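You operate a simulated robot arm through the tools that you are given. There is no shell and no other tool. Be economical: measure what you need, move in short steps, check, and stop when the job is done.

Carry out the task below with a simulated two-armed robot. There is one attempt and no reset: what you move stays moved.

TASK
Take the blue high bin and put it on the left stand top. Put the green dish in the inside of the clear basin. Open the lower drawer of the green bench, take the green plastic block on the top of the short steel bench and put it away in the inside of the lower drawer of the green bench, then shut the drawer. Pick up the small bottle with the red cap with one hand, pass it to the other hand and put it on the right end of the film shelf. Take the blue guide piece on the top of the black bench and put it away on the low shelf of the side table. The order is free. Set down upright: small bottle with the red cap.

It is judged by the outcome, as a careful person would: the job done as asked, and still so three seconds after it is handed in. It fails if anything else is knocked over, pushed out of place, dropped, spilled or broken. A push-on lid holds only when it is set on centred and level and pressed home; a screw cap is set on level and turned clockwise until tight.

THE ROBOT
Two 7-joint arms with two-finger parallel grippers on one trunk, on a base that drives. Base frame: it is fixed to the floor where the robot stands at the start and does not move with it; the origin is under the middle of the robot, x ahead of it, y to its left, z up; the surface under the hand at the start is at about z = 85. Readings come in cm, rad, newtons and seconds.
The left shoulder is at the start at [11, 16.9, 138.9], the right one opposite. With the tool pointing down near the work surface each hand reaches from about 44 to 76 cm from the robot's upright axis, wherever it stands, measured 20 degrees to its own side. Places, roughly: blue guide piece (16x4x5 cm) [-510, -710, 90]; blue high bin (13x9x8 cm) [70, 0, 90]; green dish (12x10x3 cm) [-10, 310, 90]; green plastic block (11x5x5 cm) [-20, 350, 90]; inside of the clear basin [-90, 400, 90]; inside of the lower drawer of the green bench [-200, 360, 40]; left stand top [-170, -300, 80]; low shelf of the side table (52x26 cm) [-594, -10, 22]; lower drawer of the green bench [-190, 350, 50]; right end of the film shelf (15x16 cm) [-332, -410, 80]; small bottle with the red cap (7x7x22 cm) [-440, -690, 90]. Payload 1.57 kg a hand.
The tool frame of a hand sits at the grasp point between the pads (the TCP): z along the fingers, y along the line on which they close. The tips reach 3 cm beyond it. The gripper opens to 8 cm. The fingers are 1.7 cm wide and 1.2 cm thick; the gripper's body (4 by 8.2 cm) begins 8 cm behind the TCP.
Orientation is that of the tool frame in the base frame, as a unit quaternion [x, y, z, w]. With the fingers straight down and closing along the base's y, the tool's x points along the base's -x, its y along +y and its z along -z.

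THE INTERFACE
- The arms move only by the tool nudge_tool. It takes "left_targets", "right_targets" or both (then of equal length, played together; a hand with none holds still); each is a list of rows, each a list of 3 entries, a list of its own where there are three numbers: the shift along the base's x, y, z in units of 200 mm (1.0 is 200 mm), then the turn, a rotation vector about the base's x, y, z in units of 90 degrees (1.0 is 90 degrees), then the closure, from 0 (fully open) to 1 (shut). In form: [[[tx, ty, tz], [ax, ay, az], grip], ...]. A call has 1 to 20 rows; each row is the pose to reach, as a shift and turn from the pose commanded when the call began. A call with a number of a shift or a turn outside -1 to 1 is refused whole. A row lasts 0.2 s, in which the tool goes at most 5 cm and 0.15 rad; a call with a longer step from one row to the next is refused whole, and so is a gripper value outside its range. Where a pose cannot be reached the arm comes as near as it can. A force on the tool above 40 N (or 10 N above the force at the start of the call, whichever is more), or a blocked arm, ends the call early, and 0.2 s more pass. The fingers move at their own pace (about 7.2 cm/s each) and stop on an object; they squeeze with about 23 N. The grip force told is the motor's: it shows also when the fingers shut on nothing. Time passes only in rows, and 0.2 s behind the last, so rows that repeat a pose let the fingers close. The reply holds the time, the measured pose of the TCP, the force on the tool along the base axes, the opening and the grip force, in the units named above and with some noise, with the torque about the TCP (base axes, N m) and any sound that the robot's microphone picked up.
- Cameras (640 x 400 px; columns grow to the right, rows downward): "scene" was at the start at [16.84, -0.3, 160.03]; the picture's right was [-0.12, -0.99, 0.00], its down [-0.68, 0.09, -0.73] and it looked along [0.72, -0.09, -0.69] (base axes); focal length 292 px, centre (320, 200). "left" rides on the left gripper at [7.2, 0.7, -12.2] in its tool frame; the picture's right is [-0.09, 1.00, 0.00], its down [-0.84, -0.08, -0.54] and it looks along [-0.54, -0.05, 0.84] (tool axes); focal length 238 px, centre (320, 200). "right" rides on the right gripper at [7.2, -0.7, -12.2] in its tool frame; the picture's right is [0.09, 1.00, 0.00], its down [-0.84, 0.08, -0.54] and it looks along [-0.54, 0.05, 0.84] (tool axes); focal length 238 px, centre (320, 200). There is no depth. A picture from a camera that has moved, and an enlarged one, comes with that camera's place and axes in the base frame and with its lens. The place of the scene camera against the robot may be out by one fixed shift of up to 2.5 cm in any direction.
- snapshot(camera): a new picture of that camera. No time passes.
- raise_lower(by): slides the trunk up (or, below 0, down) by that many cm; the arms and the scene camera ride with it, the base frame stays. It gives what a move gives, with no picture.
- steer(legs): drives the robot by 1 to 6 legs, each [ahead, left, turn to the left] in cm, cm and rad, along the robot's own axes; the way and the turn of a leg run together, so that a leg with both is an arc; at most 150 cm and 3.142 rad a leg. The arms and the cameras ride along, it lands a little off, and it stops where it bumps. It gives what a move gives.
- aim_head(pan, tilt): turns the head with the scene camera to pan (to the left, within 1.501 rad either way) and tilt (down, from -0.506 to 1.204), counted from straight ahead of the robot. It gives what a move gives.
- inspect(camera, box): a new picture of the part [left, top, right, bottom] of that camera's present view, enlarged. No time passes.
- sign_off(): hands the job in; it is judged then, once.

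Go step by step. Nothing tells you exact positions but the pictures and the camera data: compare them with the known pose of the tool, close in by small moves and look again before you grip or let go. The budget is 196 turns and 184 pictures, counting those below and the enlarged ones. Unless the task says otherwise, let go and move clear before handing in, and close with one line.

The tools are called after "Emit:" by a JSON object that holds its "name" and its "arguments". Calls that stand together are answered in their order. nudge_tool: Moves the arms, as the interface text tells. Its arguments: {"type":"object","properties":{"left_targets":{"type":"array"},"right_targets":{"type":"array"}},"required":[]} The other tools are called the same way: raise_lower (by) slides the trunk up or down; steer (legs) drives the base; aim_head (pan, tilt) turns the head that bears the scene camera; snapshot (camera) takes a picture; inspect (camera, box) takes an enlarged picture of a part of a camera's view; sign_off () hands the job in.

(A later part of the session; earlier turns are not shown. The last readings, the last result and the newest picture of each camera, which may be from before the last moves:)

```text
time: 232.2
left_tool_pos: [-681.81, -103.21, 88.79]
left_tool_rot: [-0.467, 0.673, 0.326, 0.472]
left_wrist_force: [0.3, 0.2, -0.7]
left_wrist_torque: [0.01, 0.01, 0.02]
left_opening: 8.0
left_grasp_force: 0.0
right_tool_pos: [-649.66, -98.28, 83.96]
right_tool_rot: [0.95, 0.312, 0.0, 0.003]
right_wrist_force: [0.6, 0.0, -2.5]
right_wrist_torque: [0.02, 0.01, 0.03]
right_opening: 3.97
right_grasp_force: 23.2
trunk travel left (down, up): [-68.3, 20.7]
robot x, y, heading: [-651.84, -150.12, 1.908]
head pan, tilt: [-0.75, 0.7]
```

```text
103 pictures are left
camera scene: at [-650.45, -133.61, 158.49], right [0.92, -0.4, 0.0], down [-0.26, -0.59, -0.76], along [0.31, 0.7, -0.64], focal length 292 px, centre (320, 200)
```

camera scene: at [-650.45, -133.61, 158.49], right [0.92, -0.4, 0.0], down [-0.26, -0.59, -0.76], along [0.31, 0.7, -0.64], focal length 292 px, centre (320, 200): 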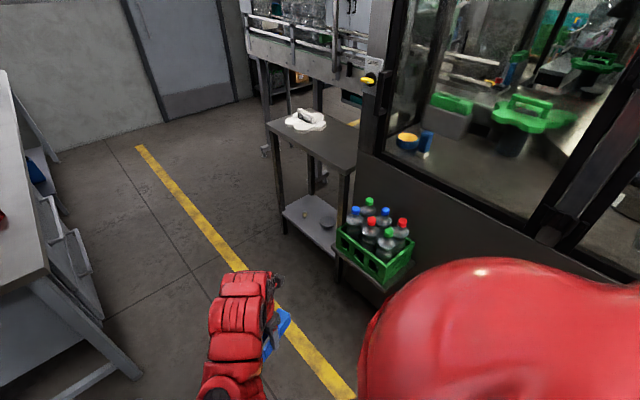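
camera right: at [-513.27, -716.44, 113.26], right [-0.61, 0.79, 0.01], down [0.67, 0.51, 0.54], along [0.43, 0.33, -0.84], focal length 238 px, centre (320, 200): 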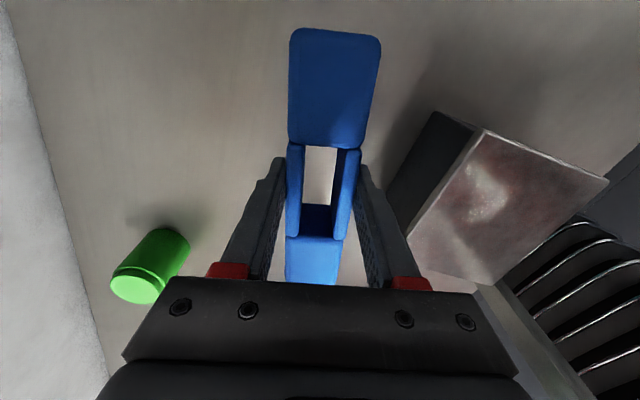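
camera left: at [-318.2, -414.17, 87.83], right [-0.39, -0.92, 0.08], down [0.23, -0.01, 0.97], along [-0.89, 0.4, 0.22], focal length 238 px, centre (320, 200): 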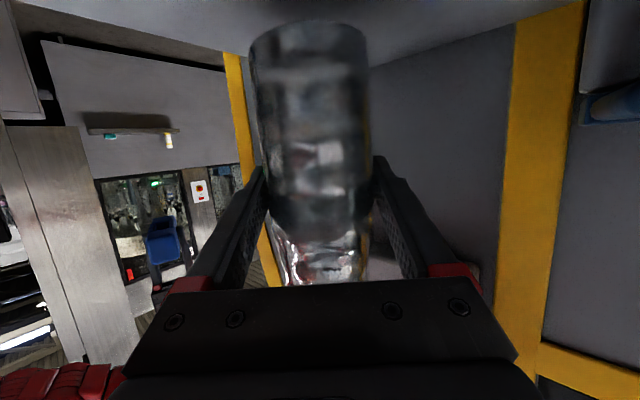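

Low shelf is visible with its front edge free. Drive alongside the table and turn to face it.

Emit:
{"name": "steer", "arguments": {"legs": [[0, 0, -0.053], [62, -20, 0], [65, 0, 0], [0, 0, -1.571]]}}

Emit:
{"name": "aim_head", "arguments": {"pan": -0.1, "tilt": 0.9}}

Emit:
{"name": "snapshot", "arguments": {"camera": "scene"}}

```text
time: 243.3
left_tool_pos: [-620.68, 5.63, 88.91]
left_tool_rot: [0.164, 0.803, -0.116, 0.561]
left_wrist_force: [-0.3, -0.3, 0.3]
left_wrist_torque: [0.02, -0.04, 0.0]
left_opening: 8.01
left_grasp_force: 0.2
right_tool_pos: [-617.15, -26.68, 84.04]
right_tool_rot: [0.882, -0.471, -0.001, 0.002]
right_wrist_force: [-0.1, 0.5, -3.3]
right_wrist_torque: [0.0, 0.0, 0.01]
right_opening: 3.99
right_grasp_force: 23.3
trunk travel left (down, up): [-68.3, 20.7]
robot x, y, heading: [-668.3, -22.56, 0.293]
head pan, tilt: [-0.75, 0.7]
```

```text
time: 244.3
left_tool_pos: [-620.63, 5.65, 88.9]
left_tool_rot: [0.165, 0.803, -0.116, 0.561]
left_wrist_force: [-0.1, 0.2, 0.6]
left_wrist_torque: [-0.02, 0.04, -0.01]
left_opening: 8.0
left_grasp_force: 0.1
right_tool_pos: [-617.26, -26.74, 84.02]
right_tool_rot: [0.882, -0.471, -0.001, 0.003]
right_wrist_force: [0.5, 0.0, -1.8]
right_wrist_torque: [-0.01, -0.04, -0.01]
right_opening: 4.0
right_grasp_force: 23.4
trunk travel left (down, up): [-68.3, 20.7]
robot x, y, heading: [-668.16, -22.25, 0.298]
head pan, tilt: [-0.099, 0.901]
```

```text
102 pictures are left
camera scene: at [-652.58, -17.79, 156.88], right [0.19, -0.98, 0.0], down [-0.77, -0.15, -0.62], along [0.61, 0.12, -0.78], focal length 292 px, centre (320, 200)
```

scene: 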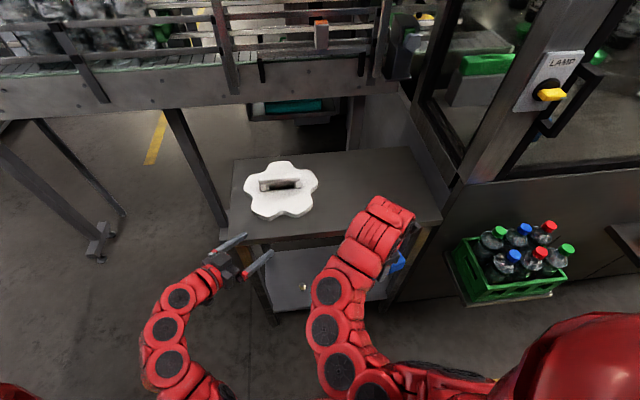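

Good position: the hand is 16 cm in front of the table edge. Lower the trunk so the guide comes to low-shelf level.

Emit:
{"name": "raise_lower", "arguments": {"by": -30}}

Emit:
{"name": "raise_lower", "arguments": {"by": -22}}

Emit:
{"name": "aim_head", "arguments": {"pan": -0.1, "tilt": 0.7}}

Emit:
{"name": "snapshot", "arguments": {"camera": "scene"}}

Emit:
{"name": "snapshot", "arguments": {"camera": "left"}}

Emit:
{"name": "snapshot", "arguments": {"camera": "right"}}

```text
time: 245.0
left_tool_pos: [-620.41, 5.94, 87.64]
left_tool_rot: [0.168, 0.794, -0.111, 0.574]
left_wrist_force: [-10.3, -0.4, 14.1]
left_wrist_torque: [0.35, -0.38, 0.25]
left_opening: 7.58
left_grasp_force: 0.1
right_tool_pos: [-617.29, -26.55, 81.49]
right_tool_rot: [0.882, -0.47, -0.001, 0.003]
right_wrist_force: [0.3, -0.1, -2.1]
right_wrist_torque: [-0.05, 0.05, 0.03]
right_opening: 3.99
right_grasp_force: 23.5
trunk travel left (down, up): [-65.9, 23.1]
robot x, y, heading: [-668.28, -22.35, 0.294]
head pan, tilt: [-0.099, 0.901]
stopped: the force on the tool passed its limit at 53 N (the readings are from after the stop); the commanded pose is now the measured one
```

```text
time: 245.5
left_tool_pos: [-620.29, 6.01, 87.62]
left_tool_rot: [0.17, 0.788, -0.107, 0.583]
left_wrist_force: [-10.3, -2.1, 16.1]
left_wrist_torque: [0.32, -0.39, 0.23]
left_opening: 7.45
left_grasp_force: 0.1
right_tool_pos: [-617.38, -26.51, 80.72]
right_tool_rot: [0.883, -0.47, 0.0, 0.003]
right_wrist_force: [0.0, 0.6, -2.4]
right_wrist_torque: [0.0, 0.01, 0.01]
right_opening: 3.98
right_grasp_force: 23.1
trunk travel left (down, up): [-65.1, 23.9]
robot x, y, heading: [-668.42, -22.46, 0.293]
head pan, tilt: [-0.099, 0.901]
stopped: the force on the tool passed its limit at 50 N (the readings are from after the stop); the commanded pose is now the measured one
```

```text
time: 246.2
left_tool_pos: [-620.34, 5.81, 87.49]
left_tool_rot: [0.17, 0.789, -0.107, 0.581]
left_wrist_force: [-6.2, -1.3, 20.2]
left_wrist_torque: [0.55, -0.72, 0.16]
left_opening: 7.74
left_grasp_force: 0.1
right_tool_pos: [-617.33, -26.71, 80.8]
right_tool_rot: [0.882, -0.471, -0.001, 0.001]
right_wrist_force: [-0.3, 0.2, -2.6]
right_wrist_torque: [0.0, 0.03, 0.01]
right_opening: 3.98
right_grasp_force: 22.6
trunk travel left (down, up): [-65.1, 23.9]
robot x, y, heading: [-668.21, -22.1, 0.292]
head pan, tilt: [-0.099, 0.7]
```

```text
101 pictures are left
camera scene: at [-651.98, -17.75, 155.27], right [0.19, -0.98, 0.0], down [-0.63, -0.12, -0.77], along [0.75, 0.15, -0.64], focal length 292 px, centre (320, 200)
```

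scene: 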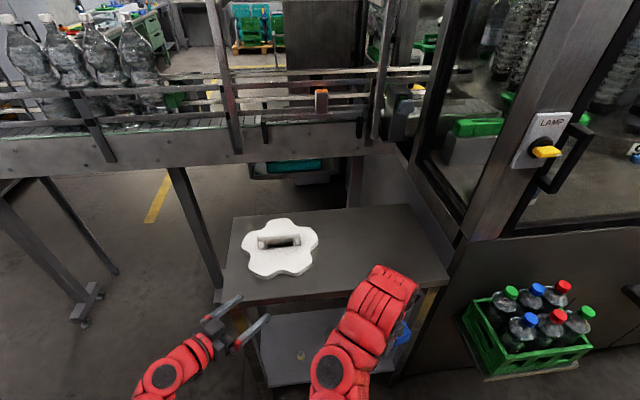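

```text
100 pictures are left
camera left: at [-632.77, 11.88, 84.45], right [0.41, 0.9, 0.12], down [-0.28, 0.01, 0.96], along [0.86, -0.43, 0.26], focal length 238 px, centre (320, 200)
```

left: 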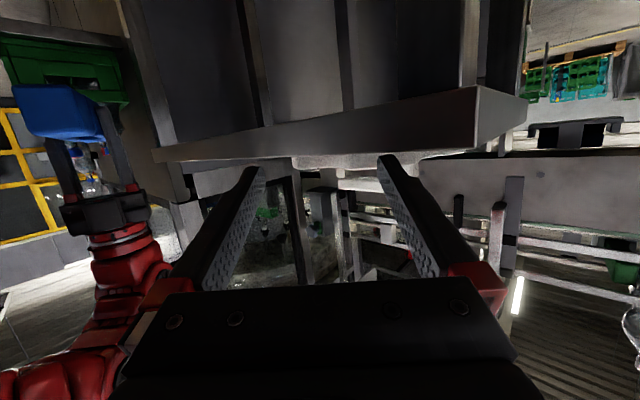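

```text
99 pictures are left
camera right: at [-612.87, -32.2, 92.98], right [-0.78, -0.63, 0.0], down [-0.53, 0.65, 0.54], along [-0.34, 0.42, -0.84], focal length 238 px, centre (320, 200)
```

right: 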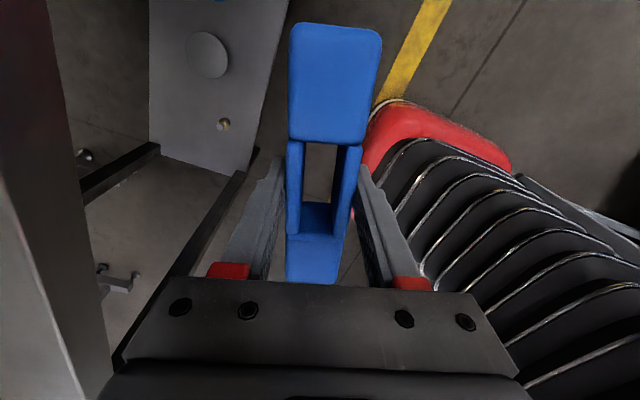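

The left fingertips caught the table's edge from above. Raise the trunk at once and pull the left hand back.

Emit:
{"name": "raise_lower", "arguments": {"by": 5}}

Emit:
{"name": "snapshot", "arguments": {"camera": "scene"}}

```text
time: 247.2
left_tool_pos: [-620.15, 5.94, 92.23]
left_tool_rot: [0.168, 0.79, -0.109, 0.579]
left_wrist_force: [0.1, 0.0, -0.3]
left_wrist_torque: [0.0, -0.01, 0.01]
left_opening: 7.98
left_grasp_force: 0.1
right_tool_pos: [-617.12, -26.58, 85.68]
right_tool_rot: [0.883, -0.47, -0.002, 0.002]
right_wrist_force: [-0.3, 0.1, -2.8]
right_wrist_torque: [-0.01, 0.02, 0.0]
right_opening: 3.97
right_grasp_force: 22.9
trunk travel left (down, up): [-70.1, 18.9]
robot x, y, heading: [-668.43, -22.48, 0.287]
head pan, tilt: [-0.099, 0.7]
```

```text
98 pictures are left
camera scene: at [-651.61, -17.56, 160.21], right [0.19, -0.98, 0.0], down [-0.63, -0.12, -0.76], along [0.75, 0.15, -0.64], focal length 292 px, centre (320, 200)
```

scene: 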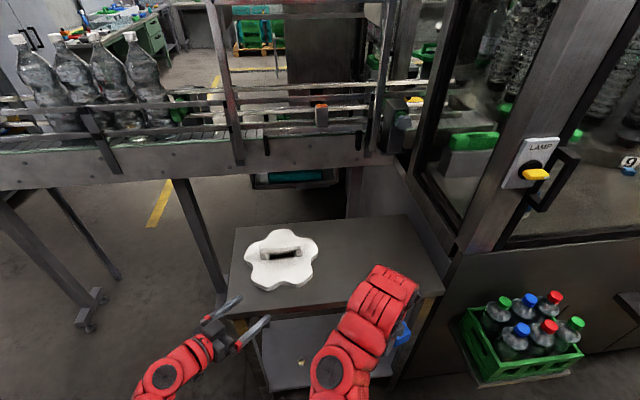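

Table is fine. Now draw the left hand back and out to the side, well clear.

Emit:
{"name": "nudge_tool", "arguments": {"left_targets": [[[-0.2, -0.04, 0], [0, 0, 0], 0], [[-0.4, 0.0, 0], [0, 0, 0], 0], [[-0.55, 0.15, 0], [0, 0, 0], 0], [[-0.68, 0.32, 0], [0, 0, 0], 0], [[-0.8, 0.5, 0], [0, 0, 0], 0], [[-0.9, 0.7, 0], [0, 0, 0], 0], [[-0.98, 0.85, 0], [0, 0, 0], 0]]}}

Emit:
{"name": "snapshot", "arguments": {"camera": "scene"}}

```text
time: 248.8
left_tool_pos: [-639.9, 23.0, 92.48]
left_tool_rot: [0.168, 0.79, -0.109, 0.579]
left_wrist_force: [-1.1, 0.2, 0.9]
left_wrist_torque: [-0.03, 0.01, -0.02]
left_opening: 8.0
left_grasp_force: 0.0
right_tool_pos: [-617.17, -26.5, 85.73]
right_tool_rot: [0.882, -0.471, -0.002, 0.002]
right_wrist_force: [0.7, 0.2, -1.8]
right_wrist_torque: [-0.01, 0.0, 0.0]
right_opening: 3.97
right_grasp_force: 23.1
trunk travel left (down, up): [-70.1, 18.9]
robot x, y, heading: [-668.54, -22.03, 0.292]
head pan, tilt: [-0.099, 0.7]
```

```text
97 pictures are left
camera scene: at [-651.7, -17.51, 160.22], right [0.19, -0.98, 0.0], down [-0.63, -0.12, -0.76], along [0.75, 0.15, -0.64], focal length 292 px, centre (320, 200)
```

scene: 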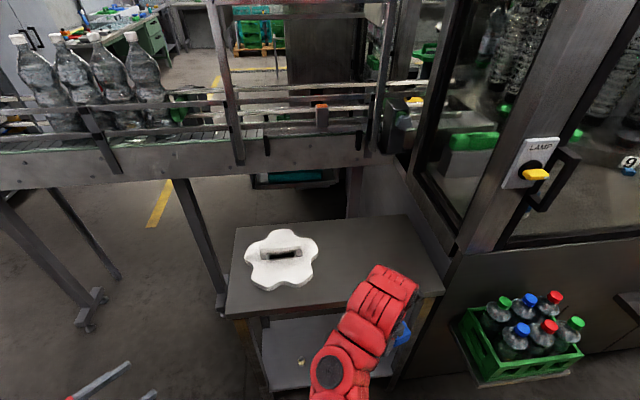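

Back 4 cm for margin and lower the trunk in steps.

Emit:
{"name": "steer", "arguments": {"legs": [[-5, 0, 0]]}}

Emit:
{"name": "raise_lower", "arguments": {"by": -28}}

Emit:
{"name": "snapshot", "arguments": {"camera": "scene"}}

Emit:
{"name": "snapshot", "arguments": {"camera": "right"}}

```text
time: 249.7
left_tool_pos: [-644.6, 21.45, 92.56]
left_tool_rot: [0.169, 0.79, -0.109, 0.579]
left_wrist_force: [-0.5, -0.4, 0.3]
left_wrist_torque: [0.02, 0.01, 0.03]
left_opening: 7.98
left_grasp_force: 0.1
right_tool_pos: [-621.83, -27.97, 85.77]
right_tool_rot: [0.883, -0.469, -0.001, 0.002]
right_wrist_force: [0.2, -0.7, -1.0]
right_wrist_torque: [-0.02, 0.02, 0.01]
right_opening: 3.97
right_grasp_force: 22.9
trunk travel left (down, up): [-70.1, 18.9]
robot x, y, heading: [-672.8, -23.91, 0.293]
head pan, tilt: [-0.099, 0.7]
```

```text
time: 252.5
left_tool_pos: [-644.44, 21.47, 64.59]
left_tool_rot: [0.169, 0.791, -0.108, 0.578]
left_wrist_force: [0.1, 0.3, 0.0]
left_wrist_torque: [-0.03, 0.0, -0.01]
left_opening: 8.01
left_grasp_force: 0.1
right_tool_pos: [-621.84, -27.96, 57.68]
right_tool_rot: [0.883, -0.47, -0.002, 0.003]
right_wrist_force: [0.3, 1.1, -2.5]
right_wrist_torque: [0.01, 0.03, 0.0]
right_opening: 3.99
right_grasp_force: 22.9
trunk travel left (down, up): [-42.1, 46.9]
robot x, y, heading: [-673.19, -23.56, 0.294]
head pan, tilt: [-0.099, 0.7]
```

```text
96 pictures are left
camera scene: at [-656.36, -18.99, 132.22], right [0.19, -0.98, 0.0], down [-0.63, -0.12, -0.76], along [0.75, 0.15, -0.64], focal length 292 px, centre (320, 200)
```

scene: 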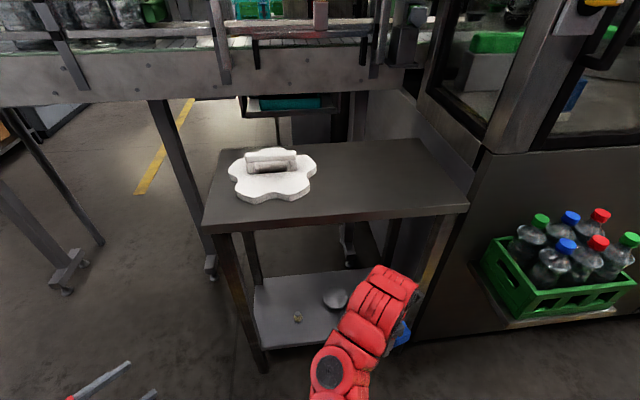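

```text
95 pictures are left
camera right: at [-617.37, -33.48, 69.86], right [-0.78, -0.63, 0.01], down [-0.53, 0.65, 0.54], along [-0.35, 0.42, -0.84], focal length 238 px, centre (320, 200)
```

right: 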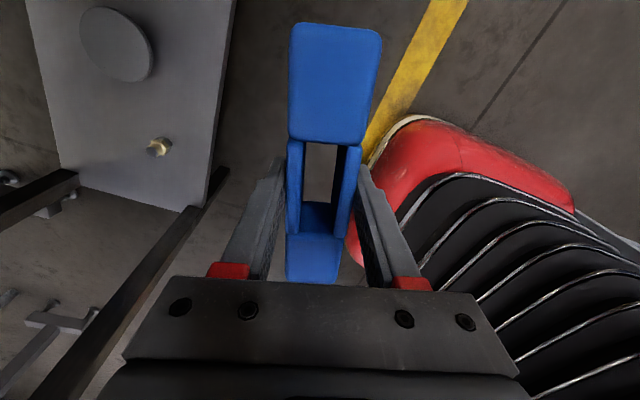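

Lower shelf has a disc and a bolt; the front strip right of centre is free. Lower to shelf height and square the guide to the shelf.

Emit:
{"name": "raise_lower", "arguments": {"by": -28}}

Emit:
{"name": "nudge_tool", "arguments": {"right_targets": [[[0, 0, 0], [0, 0, -0.07], 1], [[0, 0, 0], [0, 0, -0.14], 1], [[0, 0, 0], [0, 0, -0.197], 1], [[0, 0, 0], [0, 0, -0.197], 1]]}}

Emit:
{"name": "snapshot", "arguments": {"camera": "right"}}

Emit:
{"name": "snapshot", "arguments": {"camera": "scene"}}

```text
time: 255.3
left_tool_pos: [-644.43, 21.38, 36.53]
left_tool_rot: [0.168, 0.791, -0.107, 0.579]
left_wrist_force: [-0.8, -0.6, -1.0]
left_wrist_torque: [0.0, 0.06, 0.04]
left_opening: 8.0
left_grasp_force: 0.0
right_tool_pos: [-621.84, -27.93, 29.72]
right_tool_rot: [0.882, -0.471, -0.001, 0.003]
right_wrist_force: [0.9, -0.2, -2.5]
right_wrist_torque: [0.02, 0.0, 0.01]
right_opening: 3.98
right_grasp_force: 22.9
trunk travel left (down, up): [-14.1, 74.9]
robot x, y, heading: [-672.89, -23.55, 0.292]
head pan, tilt: [-0.099, 0.7]
```

```text
time: 256.3
left_tool_pos: [-644.51, 21.34, 36.59]
left_tool_rot: [0.168, 0.791, -0.108, 0.579]
left_wrist_force: [0.8, 0.4, 0.3]
left_wrist_torque: [-0.02, 0.01, 0.01]
left_opening: 8.01
left_grasp_force: 0.1
right_tool_pos: [-621.77, -28.1, 29.74]
right_tool_rot: [0.799, -0.601, -0.002, 0.002]
right_wrist_force: [0.5, 0.6, -3.3]
right_wrist_torque: [0.04, 0.0, -0.01]
right_opening: 3.97
right_grasp_force: 23.3
trunk travel left (down, up): [-14.1, 74.9]
robot x, y, heading: [-672.76, -23.52, 0.291]
head pan, tilt: [-0.099, 0.7]
```

```text
94 pictures are left
camera right: at [-619.25, -34.64, 41.84], right [-0.93, -0.36, 0.01], down [-0.3, 0.78, 0.54], along [-0.2, 0.5, -0.84], focal length 238 px, centre (320, 200)
```

right: 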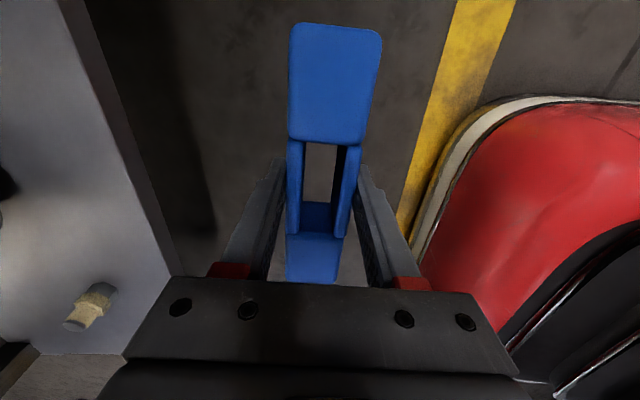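

```text
93 pictures are left
camera scene: at [-656.36, -18.98, 104.22], right [0.19, -0.98, 0.0], down [-0.63, -0.12, -0.76], along [0.75, 0.15, -0.64], focal length 292 px, centre (320, 200)
```

scene: 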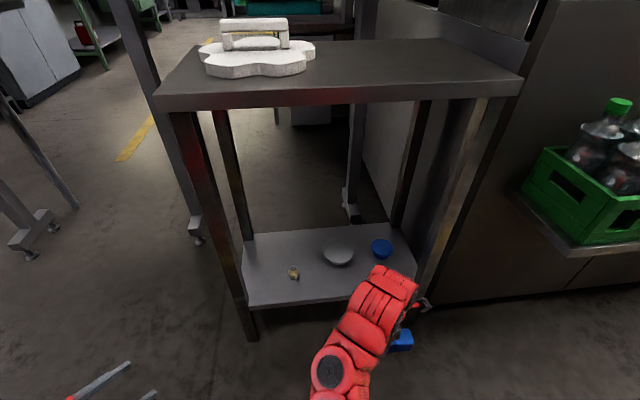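

A blue cup and disc sit farther back; the front strip is free. Drive 12 cm in, then nudge the rest.

Emit:
{"name": "steer", "arguments": {"legs": [[12, 0, 0]]}}

Emit:
{"name": "nudge_tool", "arguments": {"right_targets": [[[0.15, 0.06, 0], [0, 0, 0], 1], [[0.3, 0.13, 0], [0, 0, 0], 1], [[0.45, 0.19, 0], [0, 0, 0], 1], [[0.56, 0.24, 0], [0, 0, 0], 1], [[0.56, 0.24, 0], [0, 0, 0], 1]]}}

Emit:
{"name": "snapshot", "arguments": {"camera": "right"}}

Emit:
{"name": "snapshot", "arguments": {"camera": "scene"}}

```text
time: 257.6
left_tool_pos: [-632.76, 24.81, 36.54]
left_tool_rot: [0.169, 0.791, -0.109, 0.578]
left_wrist_force: [0.2, -0.7, -0.6]
left_wrist_torque: [0.0, 0.0, 0.01]
left_opening: 7.99
left_grasp_force: 0.1
right_tool_pos: [-610.25, -24.53, 29.84]
right_tool_rot: [0.799, -0.601, -0.001, 0.003]
right_wrist_force: [-0.8, -1.0, -0.9]
right_wrist_torque: [0.0, 0.0, 0.0]
right_opening: 3.95
right_grasp_force: 23.2
trunk travel left (down, up): [-14.1, 74.9]
robot x, y, heading: [-661.56, -20.2, 0.292]
head pan, tilt: [-0.099, 0.7]
```

```text
time: 258.8
left_tool_pos: [-632.74, 24.92, 36.66]
left_tool_rot: [0.169, 0.79, -0.109, 0.579]
left_wrist_force: [-0.6, 0.0, 0.3]
left_wrist_torque: [-0.04, 0.01, -0.01]
left_opening: 8.0
left_grasp_force: 0.1
right_tool_pos: [-598.9, -19.94, 29.64]
right_tool_rot: [0.799, -0.601, -0.002, 0.002]
right_wrist_force: [-0.1, -0.1, -2.8]
right_wrist_torque: [0.0, 0.03, 0.02]
right_opening: 3.99
right_grasp_force: 23.3
trunk travel left (down, up): [-14.1, 74.9]
robot x, y, heading: [-661.42, -20.07, 0.293]
head pan, tilt: [-0.099, 0.7]
```

```text
92 pictures are left
camera right: at [-596.43, -26.49, 41.75], right [-0.93, -0.36, 0.01], down [-0.3, 0.78, 0.54], along [-0.2, 0.5, -0.84], focal length 238 px, centre (320, 200)
```

right: 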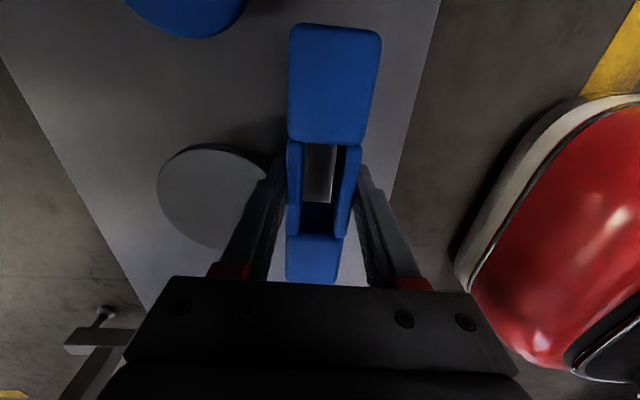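

```text
91 pictures are left
camera scene: at [-644.77, -15.52, 104.22], right [0.19, -0.98, 0.0], down [-0.63, -0.12, -0.76], along [0.75, 0.15, -0.64], focal length 292 px, centre (320, 200)
```

scene: 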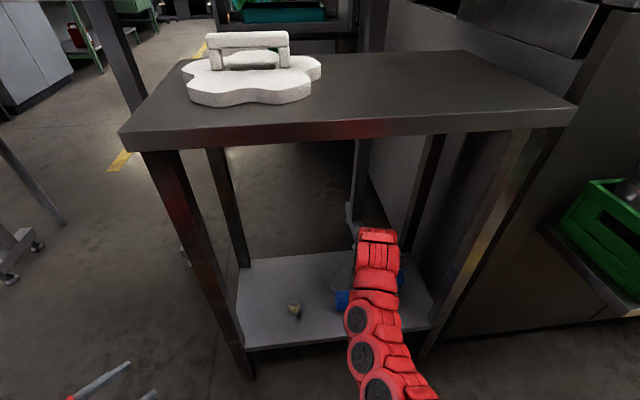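

Shift 2.5 cm toward the front and 1.5 cm right to clear the disc, then lower to contact.

Emit:
{"name": "nudge_tool", "arguments": {"right_targets": [[[-0.05, -0.05, 0], [0, 0, 0], 1], [[-0.1, -0.105, 0], [0, 0, 0], 1], [[-0.1, -0.105, -0.06], [0, 0, 0], 1], [[-0.1, -0.105, -0.12], [0, 0, 0], 1], [[-0.1, -0.105, -0.15], [0, 0, 0], 1], [[-0.1, -0.105, -0.17], [0, 0, 0], 1]]}}

Emit:
{"name": "snapshot", "arguments": {"camera": "right"}}

```text
time: 260.2
left_tool_pos: [-632.83, 24.96, 36.62]
left_tool_rot: [0.17, 0.79, -0.109, 0.579]
left_wrist_force: [-0.4, -0.1, 0.3]
left_wrist_torque: [-0.03, -0.03, -0.04]
left_opening: 8.01
left_grasp_force: 0.0
right_tool_pos: [-601.0, -21.81, 26.33]
right_tool_rot: [0.799, -0.601, -0.001, 0.001]
right_wrist_force: [-1.3, -0.7, 3.1]
right_wrist_torque: [0.42, 0.05, 0.09]
right_opening: 3.96
right_grasp_force: 23.4
trunk travel left (down, up): [-14.1, 74.9]
robot x, y, heading: [-661.46, -20.11, 0.291]
head pan, tilt: [-0.099, 0.7]
```

```text
90 pictures are left
camera right: at [-598.48, -28.53, 38.48], right [-0.93, -0.36, 0.0], down [-0.3, 0.78, 0.54], along [-0.2, 0.5, -0.84], focal length 238 px, centre (320, 200)
```

right: 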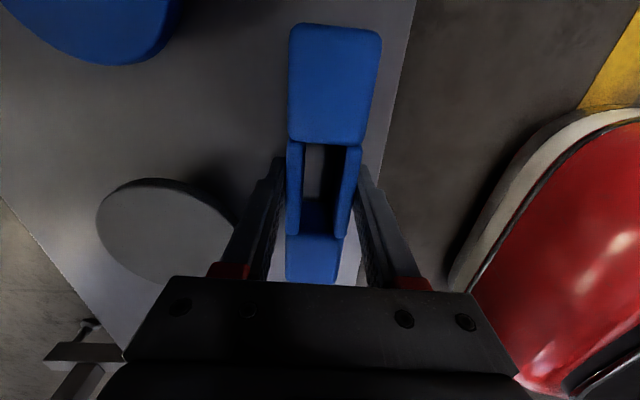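

Contact. Open slightly, lift straight up 10 cm, then back out.

Emit:
{"name": "nudge_tool", "arguments": {"right_targets": [[[0, 0, -0.005], [0, 0, 0], 0.42], [[0, 0, -0.005], [0, 0, 0], 0.36], [[0, 0, -0.005], [0, 0, 0], 0.36], [[0, 0, 0.05], [0, 0, 0], 0.36], [[0, 0, 0.15], [0, 0, 0], 0.36], [[0, 0, 0.3], [0, 0, 0], 0.36], [[0, 0, 0.45], [0, 0, 0], 0.36], [[0, 0, 0.45], [0, 0, 0], 0.36]]}}

Emit:
{"name": "snapshot", "arguments": {"camera": "right"}}

Emit:
{"name": "snapshot", "arguments": {"camera": "scene"}}

```text
time: 262.0
left_tool_pos: [-632.95, 24.97, 36.48]
left_tool_rot: [0.168, 0.79, -0.108, 0.58]
left_wrist_force: [-1.1, 0.6, -0.1]
left_wrist_torque: [-0.03, 0.01, -0.01]
left_opening: 7.99
left_grasp_force: 0.0
right_tool_pos: [-600.48, -21.83, 33.31]
right_tool_rot: [0.799, -0.602, 0.0, 0.001]
right_wrist_force: [-0.4, -0.4, -0.1]
right_wrist_torque: [0.01, -0.01, -0.01]
right_opening: 5.16
right_grasp_force: 0.0
right hand out of reach, approached as far as the arm can: row 7, 8
trunk travel left (down, up): [-14.1, 74.9]
robot x, y, heading: [-661.74, -19.94, 0.294]
head pan, tilt: [-0.099, 0.7]
```

```text
89 pictures are left
camera right: at [-598.03, -28.41, 45.48], right [-0.93, -0.36, 0.0], down [-0.31, 0.78, 0.54], along [-0.2, 0.5, -0.84], focal length 238 px, centre (320, 200)
```

right: 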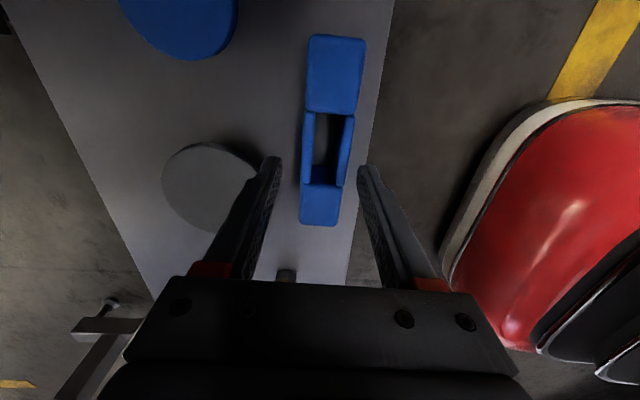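

```text
88 pictures are left
camera scene: at [-644.79, -15.52, 104.22], right [0.19, -0.98, 0.0], down [-0.63, -0.12, -0.76], along [0.75, 0.15, -0.64], focal length 292 px, centre (320, 200)
```

scene: 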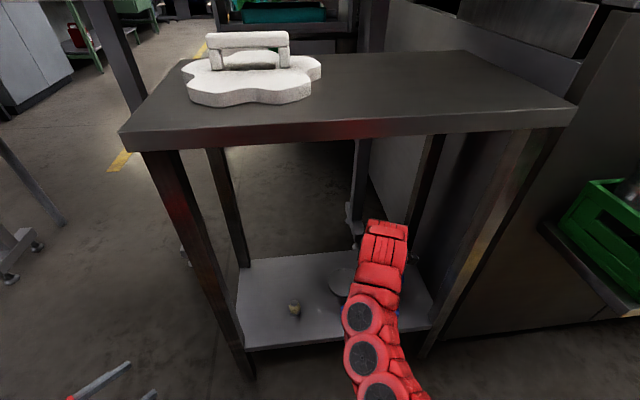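

Guide placed on the low shelf. Raise 2 cm, back out, then draw the hand in.

Emit:
{"name": "raise_lower", "arguments": {"by": 2.5}}

Emit:
{"name": "steer", "arguments": {"legs": [[-15, 0, 0]]}}

Emit:
{"name": "nudge_tool", "arguments": {"right_targets": [[[-0.1, -0.03, -0.1], [0, 0, 0], 0.36], [[-0.25, -0.07, -0.2], [0, 0, 0], 0.36], [[-0.4, -0.12, -0.3], [0, 0, 0], 0.36], [[-0.5, -0.15, -0.3], [0, 0, 0], 0.36]]}}

Emit:
{"name": "snapshot", "arguments": {"camera": "scene"}}

```text
time: 262.7
left_tool_pos: [-632.87, 24.91, 38.98]
left_tool_rot: [0.169, 0.79, -0.109, 0.579]
left_wrist_force: [-0.2, 0.5, 0.3]
left_wrist_torque: [-0.02, 0.01, 0.01]
left_opening: 7.99
left_grasp_force: 0.0
right_tool_pos: [-600.54, -21.72, 35.89]
right_tool_rot: [0.8, -0.601, 0.001, 0.002]
right_wrist_force: [-0.9, -0.5, -0.3]
right_wrist_torque: [-0.02, 0.0, 0.02]
right_opening: 5.11
right_grasp_force: 0.0
trunk travel left (down, up): [-16.6, 72.4]
robot x, y, heading: [-661.36, -19.93, 0.292]
head pan, tilt: [-0.099, 0.7]
```

```text
time: 264.1
left_tool_pos: [-646.89, 20.55, 38.99]
left_tool_rot: [0.169, 0.79, -0.108, 0.579]
left_wrist_force: [0.6, 0.5, 0.8]
left_wrist_torque: [0.0, -0.03, -0.01]
left_opening: 7.97
left_grasp_force: 0.1
right_tool_pos: [-614.76, -26.03, 35.75]
right_tool_rot: [0.799, -0.601, 0.0, 0.002]
right_wrist_force: [-0.2, -0.3, -0.4]
right_wrist_torque: [-0.03, -0.01, -0.01]
right_opening: 5.12
right_grasp_force: 0.1
trunk travel left (down, up): [-16.6, 72.4]
robot x, y, heading: [-675.54, -24.54, 0.29]
head pan, tilt: [-0.099, 0.7]
```

```text
time: 265.1
left_tool_pos: [-647.02, 20.59, 39.1]
left_tool_rot: [0.17, 0.79, -0.11, 0.579]
left_wrist_force: [0.1, 0.0, 0.3]
left_wrist_torque: [0.0, 0.03, 0.0]
left_opening: 7.98
left_grasp_force: 0.1
right_tool_pos: [-624.97, -29.21, 29.86]
right_tool_rot: [0.798, -0.602, 0.001, 0.002]
right_wrist_force: [-0.7, 0.0, -0.5]
right_wrist_torque: [0.0, -0.01, -0.01]
right_opening: 5.15
right_grasp_force: 0.0
trunk travel left (down, up): [-16.6, 72.4]
robot x, y, heading: [-675.45, -24.79, 0.293]
head pan, tilt: [-0.099, 0.7]
```

```text
87 pictures are left
camera scene: at [-658.99, -19.81, 106.72], right [0.19, -0.98, 0.0], down [-0.63, -0.12, -0.76], along [0.75, 0.14, -0.64], focal length 292 px, centre (320, 200)
```

scene: 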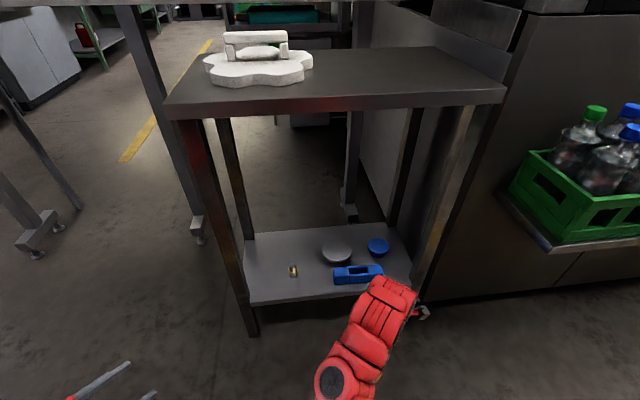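

Guide is done. Raise the trunk and survey the route toward the benches with the dish and block.

Emit:
{"name": "raise_lower", "arguments": {"by": 58}}

Emit:
{"name": "aim_head", "arguments": {"pan": 0.7, "tilt": 0.3}}

Emit:
{"name": "snapshot", "arguments": {"camera": "scene"}}

```text
refused: 58 is not a number from -40 to 40
```

```text
time: 266.2
left_tool_pos: [-646.99, 20.64, 38.97]
left_tool_rot: [0.171, 0.79, -0.11, 0.579]
left_wrist_force: [0.1, 0.8, 0.7]
left_wrist_torque: [-0.01, 0.0, 0.02]
left_opening: 7.99
left_grasp_force: 0.0
right_tool_pos: [-624.7, -29.16, 29.92]
right_tool_rot: [0.799, -0.602, 0.0, 0.001]
right_wrist_force: [0.5, 0.3, 0.3]
right_wrist_torque: [-0.03, 0.0, -0.01]
right_opening: 5.13
right_grasp_force: 0.1
trunk travel left (down, up): [-16.6, 72.4]
robot x, y, heading: [-675.67, -24.6, 0.29]
head pan, tilt: [0.7, 0.3]
```

```text
86 pictures are left
camera scene: at [-662.2, -13.61, 110.33], right [0.84, -0.55, 0.0], down [-0.16, -0.25, -0.96], along [0.53, 0.8, -0.3], focal length 292 px, centre (320, 200)
```

scene: 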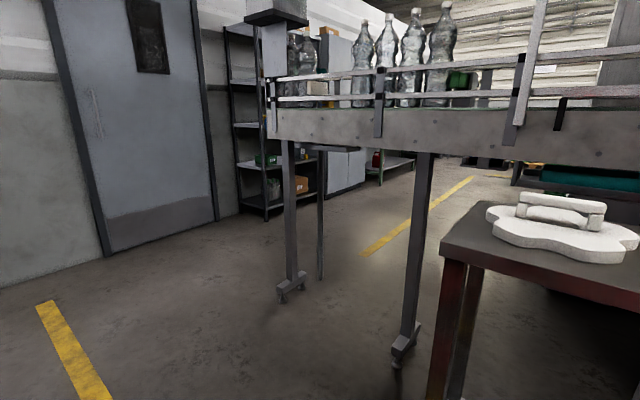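

There's a passage around the left end of the conveyor. Raise the trunk and slide left to it.

Emit:
{"name": "raise_lower", "arguments": {"by": 40}}

Emit:
{"name": "raise_lower", "arguments": {"by": 18}}

Emit:
{"name": "steer", "arguments": {"legs": [[0, 45, 0], [20, 60, 0], [20, 78, 0]]}}

Emit:
{"name": "aim_head", "arguments": {"pan": -0.1, "tilt": 0.3}}

Emit:
{"name": "snapshot", "arguments": {"camera": "scene"}}

```text
time: 270.0
left_tool_pos: [-646.96, 20.77, 79.02]
left_tool_rot: [0.169, 0.79, -0.109, 0.579]
left_wrist_force: [-0.4, 1.0, -0.1]
left_wrist_torque: [-0.03, -0.01, -0.03]
left_opening: 8.01
left_grasp_force: 0.1
right_tool_pos: [-624.82, -29.1, 69.83]
right_tool_rot: [0.799, -0.601, 0.001, 0.001]
right_wrist_force: [0.1, 0.1, 1.0]
right_wrist_torque: [0.0, 0.01, -0.02]
right_opening: 5.12
right_grasp_force: 0.0
trunk travel left (down, up): [-56.6, 32.4]
robot x, y, heading: [-675.59, -24.38, 0.292]
head pan, tilt: [0.7, 0.3]
```

```text
time: 272.0
left_tool_pos: [-646.96, 20.61, 96.91]
left_tool_rot: [0.17, 0.79, -0.11, 0.579]
left_wrist_force: [0.1, 0.0, 0.2]
left_wrist_torque: [-0.04, -0.02, 0.0]
left_opening: 7.99
left_grasp_force: 0.1
right_tool_pos: [-624.9, -29.04, 87.8]
right_tool_rot: [0.798, -0.602, 0.0, 0.001]
right_wrist_force: [-0.5, 0.2, 0.4]
right_wrist_torque: [-0.02, 0.01, 0.01]
right_opening: 5.12
right_grasp_force: 0.1
trunk travel left (down, up): [-74.6, 14.4]
robot x, y, heading: [-675.51, -24.13, 0.29]
head pan, tilt: [0.7, 0.3]
```

```text
time: 281.9
left_tool_pos: [-665.83, 210.99, 97.12]
left_tool_rot: [0.156, 0.792, -0.1, 0.582]
left_wrist_force: [0.2, 1.1, 0.1]
left_wrist_torque: [0.0, 0.02, -0.01]
left_opening: 8.0
left_grasp_force: 0.1
right_tool_pos: [-641.85, 162.13, 87.87]
right_tool_rot: [0.809, -0.588, 0.0, 0.002]
right_wrist_force: [-0.5, 0.2, 0.0]
right_wrist_torque: [0.03, 0.0, 0.0]
right_opening: 5.13
right_grasp_force: 0.0
trunk travel left (down, up): [-74.6, 14.4]
robot x, y, heading: [-692.84, 165.12, 0.318]
head pan, tilt: [0.7, 0.3]
```

```text
time: 283.0
left_tool_pos: [-665.84, 211.07, 97.16]
left_tool_rot: [0.156, 0.793, -0.099, 0.581]
left_wrist_force: [-1.0, -0.7, 0.2]
left_wrist_torque: [0.0, -0.03, -0.02]
left_opening: 7.98
left_grasp_force: 0.0
right_tool_pos: [-641.84, 162.06, 87.79]
right_tool_rot: [0.809, -0.588, 0.0, 0.001]
right_wrist_force: [-0.8, -0.2, 0.6]
right_wrist_torque: [0.01, 0.01, -0.01]
right_opening: 5.11
right_grasp_force: 0.1
trunk travel left (down, up): [-74.6, 14.4]
robot x, y, heading: [-693.06, 164.97, 0.322]
head pan, tilt: [-0.099, 0.3]
```

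```text
85 pictures are left
camera scene: at [-675.54, 170.37, 168.33], right [0.22, -0.97, 0.0], down [-0.29, -0.07, -0.96], along [0.93, 0.21, -0.3], focal length 292 px, centre (320, 200)
```

scene: 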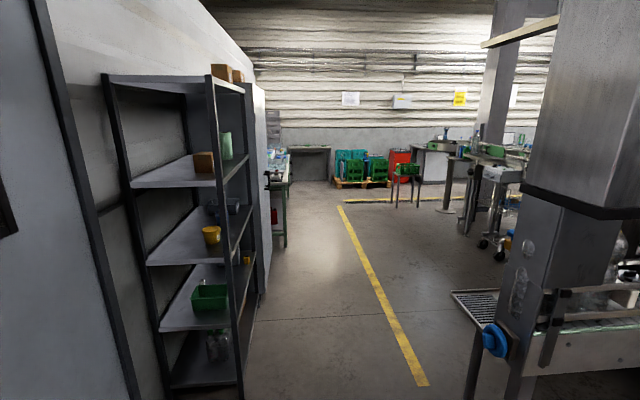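

The aisle ahead is clear between the rack and the line. Shift right a bit and drive on.

Emit:
{"name": "steer", "arguments": {"legs": [[0, -47, -0.036], [150, 0, 0], [150, 0, 0]]}}

Emit:
{"name": "aim_head", "arguments": {"pan": 0.3, "tilt": 0.35}}

Emit:
{"name": "snapshot", "arguments": {"camera": "scene"}}

```text
time: 288.0
left_tool_pos: [-626.03, 172.7, 97.32]
left_tool_rot: [0.169, 0.785, -0.109, 0.585]
left_wrist_force: [-0.6, 0.7, 0.5]
left_wrist_torque: [-0.01, 0.01, -0.02]
left_opening: 8.0
left_grasp_force: 0.1
right_tool_pos: [-603.15, 123.07, 89.2]
right_tool_rot: [0.797, -0.604, 0.012, -0.007]
right_wrist_force: [-28.2, -8.2, -11.2]
right_wrist_torque: [0.28, -1.96, 0.56]
right_opening: 5.09
right_grasp_force: 0.0
trunk travel left (down, up): [-74.6, 14.4]
robot x, y, heading: [-653.23, 127.67, 0.287]
head pan, tilt: [-0.099, 0.3]
stopped in leg 2: the force on the tool passed its limit at 438 N (the readings are from after the stop); the commanded pose is now the measured one
```

```text
time: 288.9
left_tool_pos: [-625.95, 172.76, 97.56]
left_tool_rot: [0.17, 0.786, -0.108, 0.585]
left_wrist_force: [0.3, -0.3, -0.2]
left_wrist_torque: [0.0, 0.02, -0.02]
left_opening: 8.0
left_grasp_force: 0.1
right_tool_pos: [-603.2, 123.01, 89.3]
right_tool_rot: [0.798, -0.603, 0.01, -0.007]
right_wrist_force: [-39.5, -9.7, -1.1]
right_wrist_torque: [0.83, -3.13, 0.88]
right_opening: 5.07
right_grasp_force: 0.1
trunk travel left (down, up): [-74.6, 14.4]
robot x, y, heading: [-653.55, 127.74, 0.293]
head pan, tilt: [0.3, 0.351]
```

```text
84 pictures are left
camera scene: at [-639.4, 135.86, 168.15], right [0.56, -0.83, 0.01], down [-0.27, -0.19, -0.94], along [0.78, 0.52, -0.33], focal length 292 px, centre (320, 200)
```

scene: 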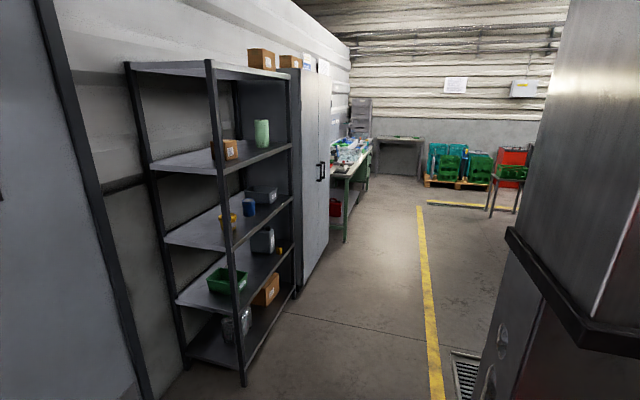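

The right hand bumped the line's post — it stands closer than I judged. Back off and look.

Emit:
{"name": "steer", "arguments": {"legs": [[-15, 0, 0], [0, 25, 0]]}}

Emit:
{"name": "aim_head", "arguments": {"pan": -0.4, "tilt": 0.55}}

Emit:
{"name": "snapshot", "arguments": {"camera": "scene"}}

```text
time: 289.5
left_tool_pos: [-625.85, 172.63, 97.26]
left_tool_rot: [0.171, 0.786, -0.11, 0.583]
left_wrist_force: [-0.7, -0.4, 0.0]
left_wrist_torque: [-0.01, 0.0, 0.01]
left_opening: 7.99
left_grasp_force: 0.0
right_tool_pos: [-602.97, 122.75, 89.14]
right_tool_rot: [0.796, -0.606, 0.012, -0.008]
right_wrist_force: [-0.7, -0.7, 0.3]
right_wrist_torque: [0.03, 0.01, -0.02]
right_opening: 5.15
right_grasp_force: 0.1
trunk travel left (down, up): [-74.6, 14.4]
robot x, y, heading: [-653.64, 127.82, 0.289]
head pan, tilt: [0.3, 0.351]
stopped in leg 1: the robot was blocked; the commanded pose is now the measured one
```

```text
time: 290.6
left_tool_pos: [-626.01, 172.75, 97.52]
left_tool_rot: [0.17, 0.786, -0.108, 0.584]
left_wrist_force: [-0.1, 0.6, 0.1]
left_wrist_torque: [-0.02, -0.02, -0.01]
left_opening: 8.0
left_grasp_force: 0.1
right_tool_pos: [-603.13, 122.56, 89.16]
right_tool_rot: [0.796, -0.605, 0.011, -0.008]
right_wrist_force: [-0.4, 0.1, -0.4]
right_wrist_torque: [-0.01, -0.03, -0.04]
right_opening: 5.13
right_grasp_force: 0.1
trunk travel left (down, up): [-74.6, 14.4]
robot x, y, heading: [-653.83, 127.75, 0.289]
head pan, tilt: [-0.4, 0.55]
```

```text
83 pictures are left
camera scene: at [-638.09, 129.59, 166.22], right [-0.11, -0.99, 0.0], down [-0.51, 0.06, -0.86], along [0.85, -0.09, -0.51], focal length 292 px, centre (320, 200)
```

scene: 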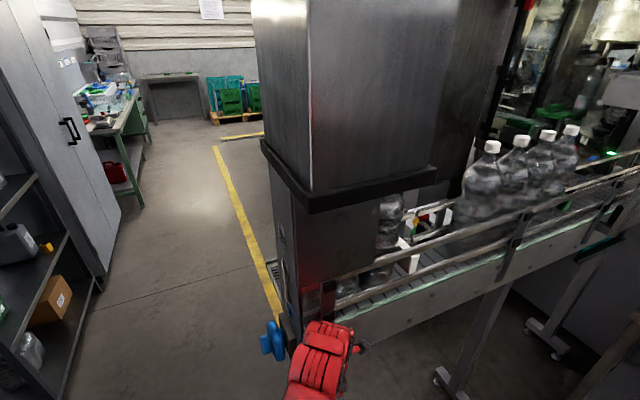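

Emit:
{"name": "snapshot", "arguments": {"camera": "right"}}

Emit:
{"name": "inspect", "arguments": {"camera": "scene", "box": [220, 240, 420, 400]}}

Emit:
{"name": "snapshot", "arguments": {"camera": "left"}}

```text
82 pictures are left
camera right: at [-601.06, 116.02, 101.38], right [-0.93, -0.36, -0.02], down [-0.31, 0.79, 0.53], along [-0.17, 0.51, -0.85], focal length 238 px, centre (320, 200)
```

right: 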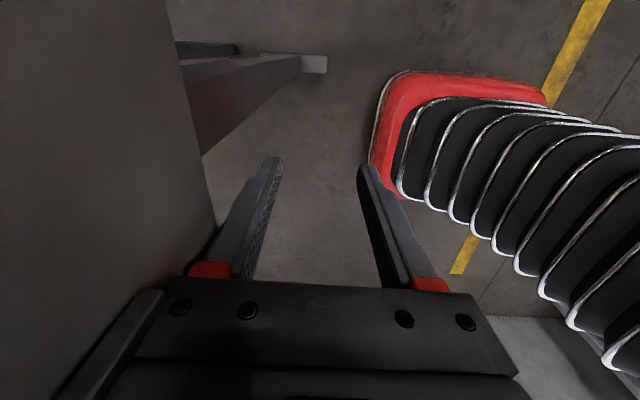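

```text
2.50 times, centred on (320, 320) of scene
camera zoom: at [-638.09, 129.59, 166.22], right [-0.11, -0.99, 0.0], down [-0.51, 0.06, -0.86], along [0.85, -0.09, -0.51], focal length 731 px, centre (320, -100)
```

zoom: 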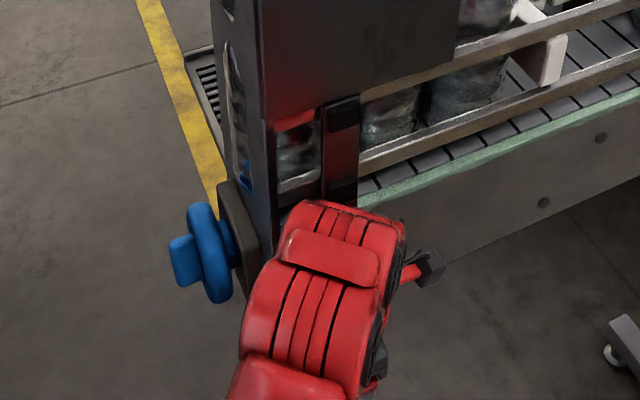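

```text
80 pictures are left
camera left: at [-638.3, 178.74, 94.2], right [0.42, 0.9, 0.12], down [-0.29, 0.01, 0.96], along [0.86, -0.43, 0.27], focal length 238 px, centre (320, 200)
```

left: 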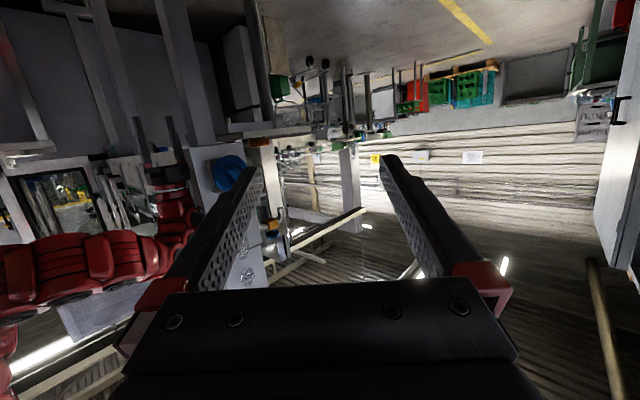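

Nothing is hooked, and forces are now near zero. Try backing again.

Emit:
{"name": "steer", "arguments": {"legs": [[-12, 0, 0]]}}

```text
time: 291.8
left_tool_pos: [-636.4, 169.51, 97.09]
left_tool_rot: [0.168, 0.79, -0.11, 0.58]
left_wrist_force: [0.0, -0.3, 0.6]
left_wrist_torque: [0.01, 0.0, -0.02]
left_opening: 7.99
left_grasp_force: 0.1
right_tool_pos: [-613.68, 119.41, 88.43]
right_tool_rot: [0.797, -0.604, 0.006, -0.004]
right_wrist_force: [0.0, 0.5, -0.2]
right_wrist_torque: [0.0, -0.02, 0.02]
right_opening: 5.13
right_grasp_force: 0.1
trunk travel left (down, up): [-74.6, 14.4]
robot x, y, heading: [-664.9, 124.27, 0.296]
head pan, tilt: [-0.4, 0.55]
```

Clear now. The gap is about 99 cm wide centred at b≈-340, so tuck the left hand in, shift left 35 cm, and pass.

Emit:
{"name": "nudge_tool", "arguments": {"left_targets": [[[0.06, -0.2, 0], [0, 0, 0], 0], [[0.11, -0.38, 0], [0, 0, 0], 0], [[0.16, -0.56, 0], [0, 0, 0], 0], [[0.21, -0.72, 0], [0, 0, 0], 0]]}}

Emit:
{"name": "steer", "arguments": {"legs": [[0, 35, -0.01]]}}

Emit:
{"name": "aim_head", "arguments": {"pan": 0, "tilt": 0.6}}

Emit:
{"name": "snapshot", "arguments": {"camera": "scene"}}

```text
time: 292.8
left_tool_pos: [-632.04, 154.84, 96.95]
left_tool_rot: [0.169, 0.79, -0.11, 0.579]
left_wrist_force: [-0.3, -0.3, -0.1]
left_wrist_torque: [0.02, 0.04, 0.02]
left_opening: 7.99
left_grasp_force: 0.1
right_tool_pos: [-613.6, 119.56, 88.66]
right_tool_rot: [0.797, -0.604, 0.006, -0.004]
right_wrist_force: [0.8, -0.3, -0.9]
right_wrist_torque: [0.01, -0.02, 0.01]
right_opening: 5.14
right_grasp_force: 0.1
trunk travel left (down, up): [-74.6, 14.4]
robot x, y, heading: [-665.08, 124.38, 0.286]
head pan, tilt: [-0.4, 0.55]
```

```text
time: 295.1
left_tool_pos: [-641.18, 187.96, 96.91]
left_tool_rot: [0.176, 0.788, -0.116, 0.579]
left_wrist_force: [0.4, -0.4, 0.2]
left_wrist_torque: [-0.03, 0.01, 0.0]
left_opening: 8.01
left_grasp_force: 0.1
right_tool_pos: [-623.55, 152.03, 88.6]
right_tool_rot: [0.791, -0.611, 0.006, -0.004]
right_wrist_force: [0.4, 0.4, -0.3]
right_wrist_torque: [-0.02, -0.02, 0.01]
right_opening: 5.12
right_grasp_force: 0.0
trunk travel left (down, up): [-74.6, 14.4]
robot x, y, heading: [-674.77, 157.65, 0.274]
head pan, tilt: [-0.4, 0.55]
```

```text
time: 296.0
left_tool_pos: [-641.23, 187.76, 96.89]
left_tool_rot: [0.176, 0.788, -0.116, 0.578]
left_wrist_force: [0.1, 0.6, 0.8]
left_wrist_torque: [0.0, -0.02, 0.02]
left_opening: 8.0
left_grasp_force: 0.0
right_tool_pos: [-623.37, 151.92, 88.58]
right_tool_rot: [0.791, -0.611, 0.007, -0.003]
right_wrist_force: [0.0, -0.2, 0.4]
right_wrist_torque: [0.03, 0.03, 0.03]
right_opening: 5.11
right_grasp_force: 0.0
trunk travel left (down, up): [-74.6, 14.4]
robot x, y, heading: [-674.77, 158.37, 0.269]
head pan, tilt: [0.0, 0.6]
```

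```text
79 pictures are left
camera scene: at [-657.85, 163.12, 165.58], right [0.27, -0.96, 0.0], down [-0.54, -0.15, -0.83], along [0.79, 0.22, -0.56], focal length 292 px, centre (320, 200)
```

scene: 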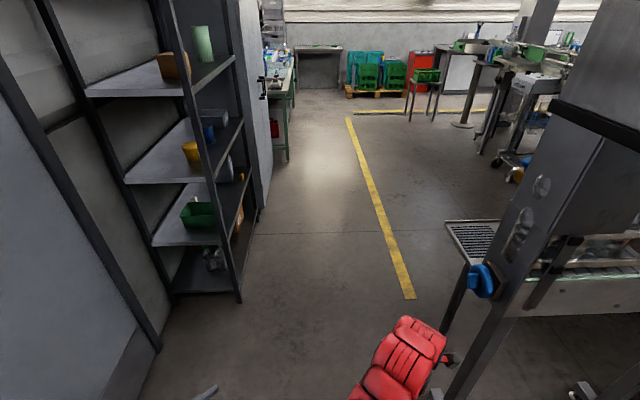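

Good clearance on both sides now. Drive through and on.

Emit:
{"name": "steer", "arguments": {"legs": [[60, 0, 0.013], [70, 0, 0], [130, -25, 0], [100, -10, 0]]}}

Emit:
{"name": "aim_head", "arguments": {"pan": 0.5, "tilt": 0.45}}

Emit:
{"name": "snapshot", "arguments": {"camera": "scene"}}

```text
time: 313.9
left_tool_pos: [-287.03, 263.03, 96.88]
left_tool_rot: [0.154, 0.793, -0.1, 0.581]
left_wrist_force: [0.0, 0.0, -0.5]
left_wrist_torque: [0.0, -0.01, 0.01]
left_opening: 8.01
left_grasp_force: 0.1
right_tool_pos: [-267.34, 228.35, 88.68]
right_tool_rot: [0.808, -0.589, 0.007, -0.004]
right_wrist_force: [0.5, -0.1, 0.8]
right_wrist_torque: [-0.01, 0.01, -0.03]
right_opening: 5.14
right_grasp_force: 0.0
trunk travel left (down, up): [-74.6, 14.4]
robot x, y, heading: [-318.73, 231.49, 0.33]
head pan, tilt: [0.0, 0.6]
```

```text
time: 314.8
left_tool_pos: [-287.1, 262.95, 96.86]
left_tool_rot: [0.155, 0.793, -0.1, 0.581]
left_wrist_force: [0.7, 0.1, 0.7]
left_wrist_torque: [-0.02, 0.02, 0.0]
left_opening: 8.02
left_grasp_force: 0.0
right_tool_pos: [-267.38, 228.24, 88.66]
right_tool_rot: [0.808, -0.589, 0.006, -0.004]
right_wrist_force: [-0.3, 0.0, -0.2]
right_wrist_torque: [0.0, 0.02, 0.03]
right_opening: 5.1
right_grasp_force: 0.1
trunk travel left (down, up): [-74.6, 14.4]
robot x, y, heading: [-318.17, 231.35, 0.326]
head pan, tilt: [0.499, 0.45]
```

```text
78 pictures are left
camera scene: at [-304.34, 241.34, 166.94], right [0.74, -0.68, 0.0], down [-0.29, -0.32, -0.9], along [0.61, 0.66, -0.44], focal length 292 px, centre (320, 200)
```

scene: 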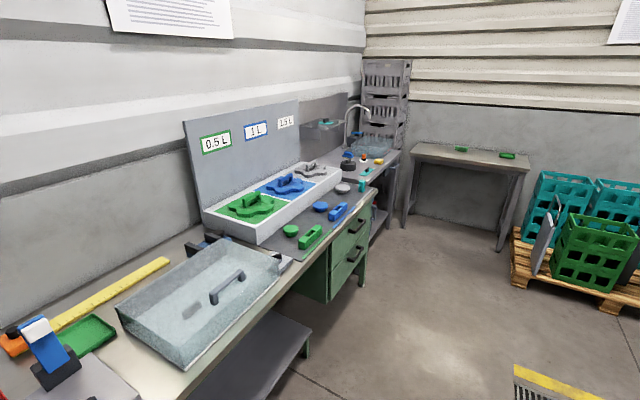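

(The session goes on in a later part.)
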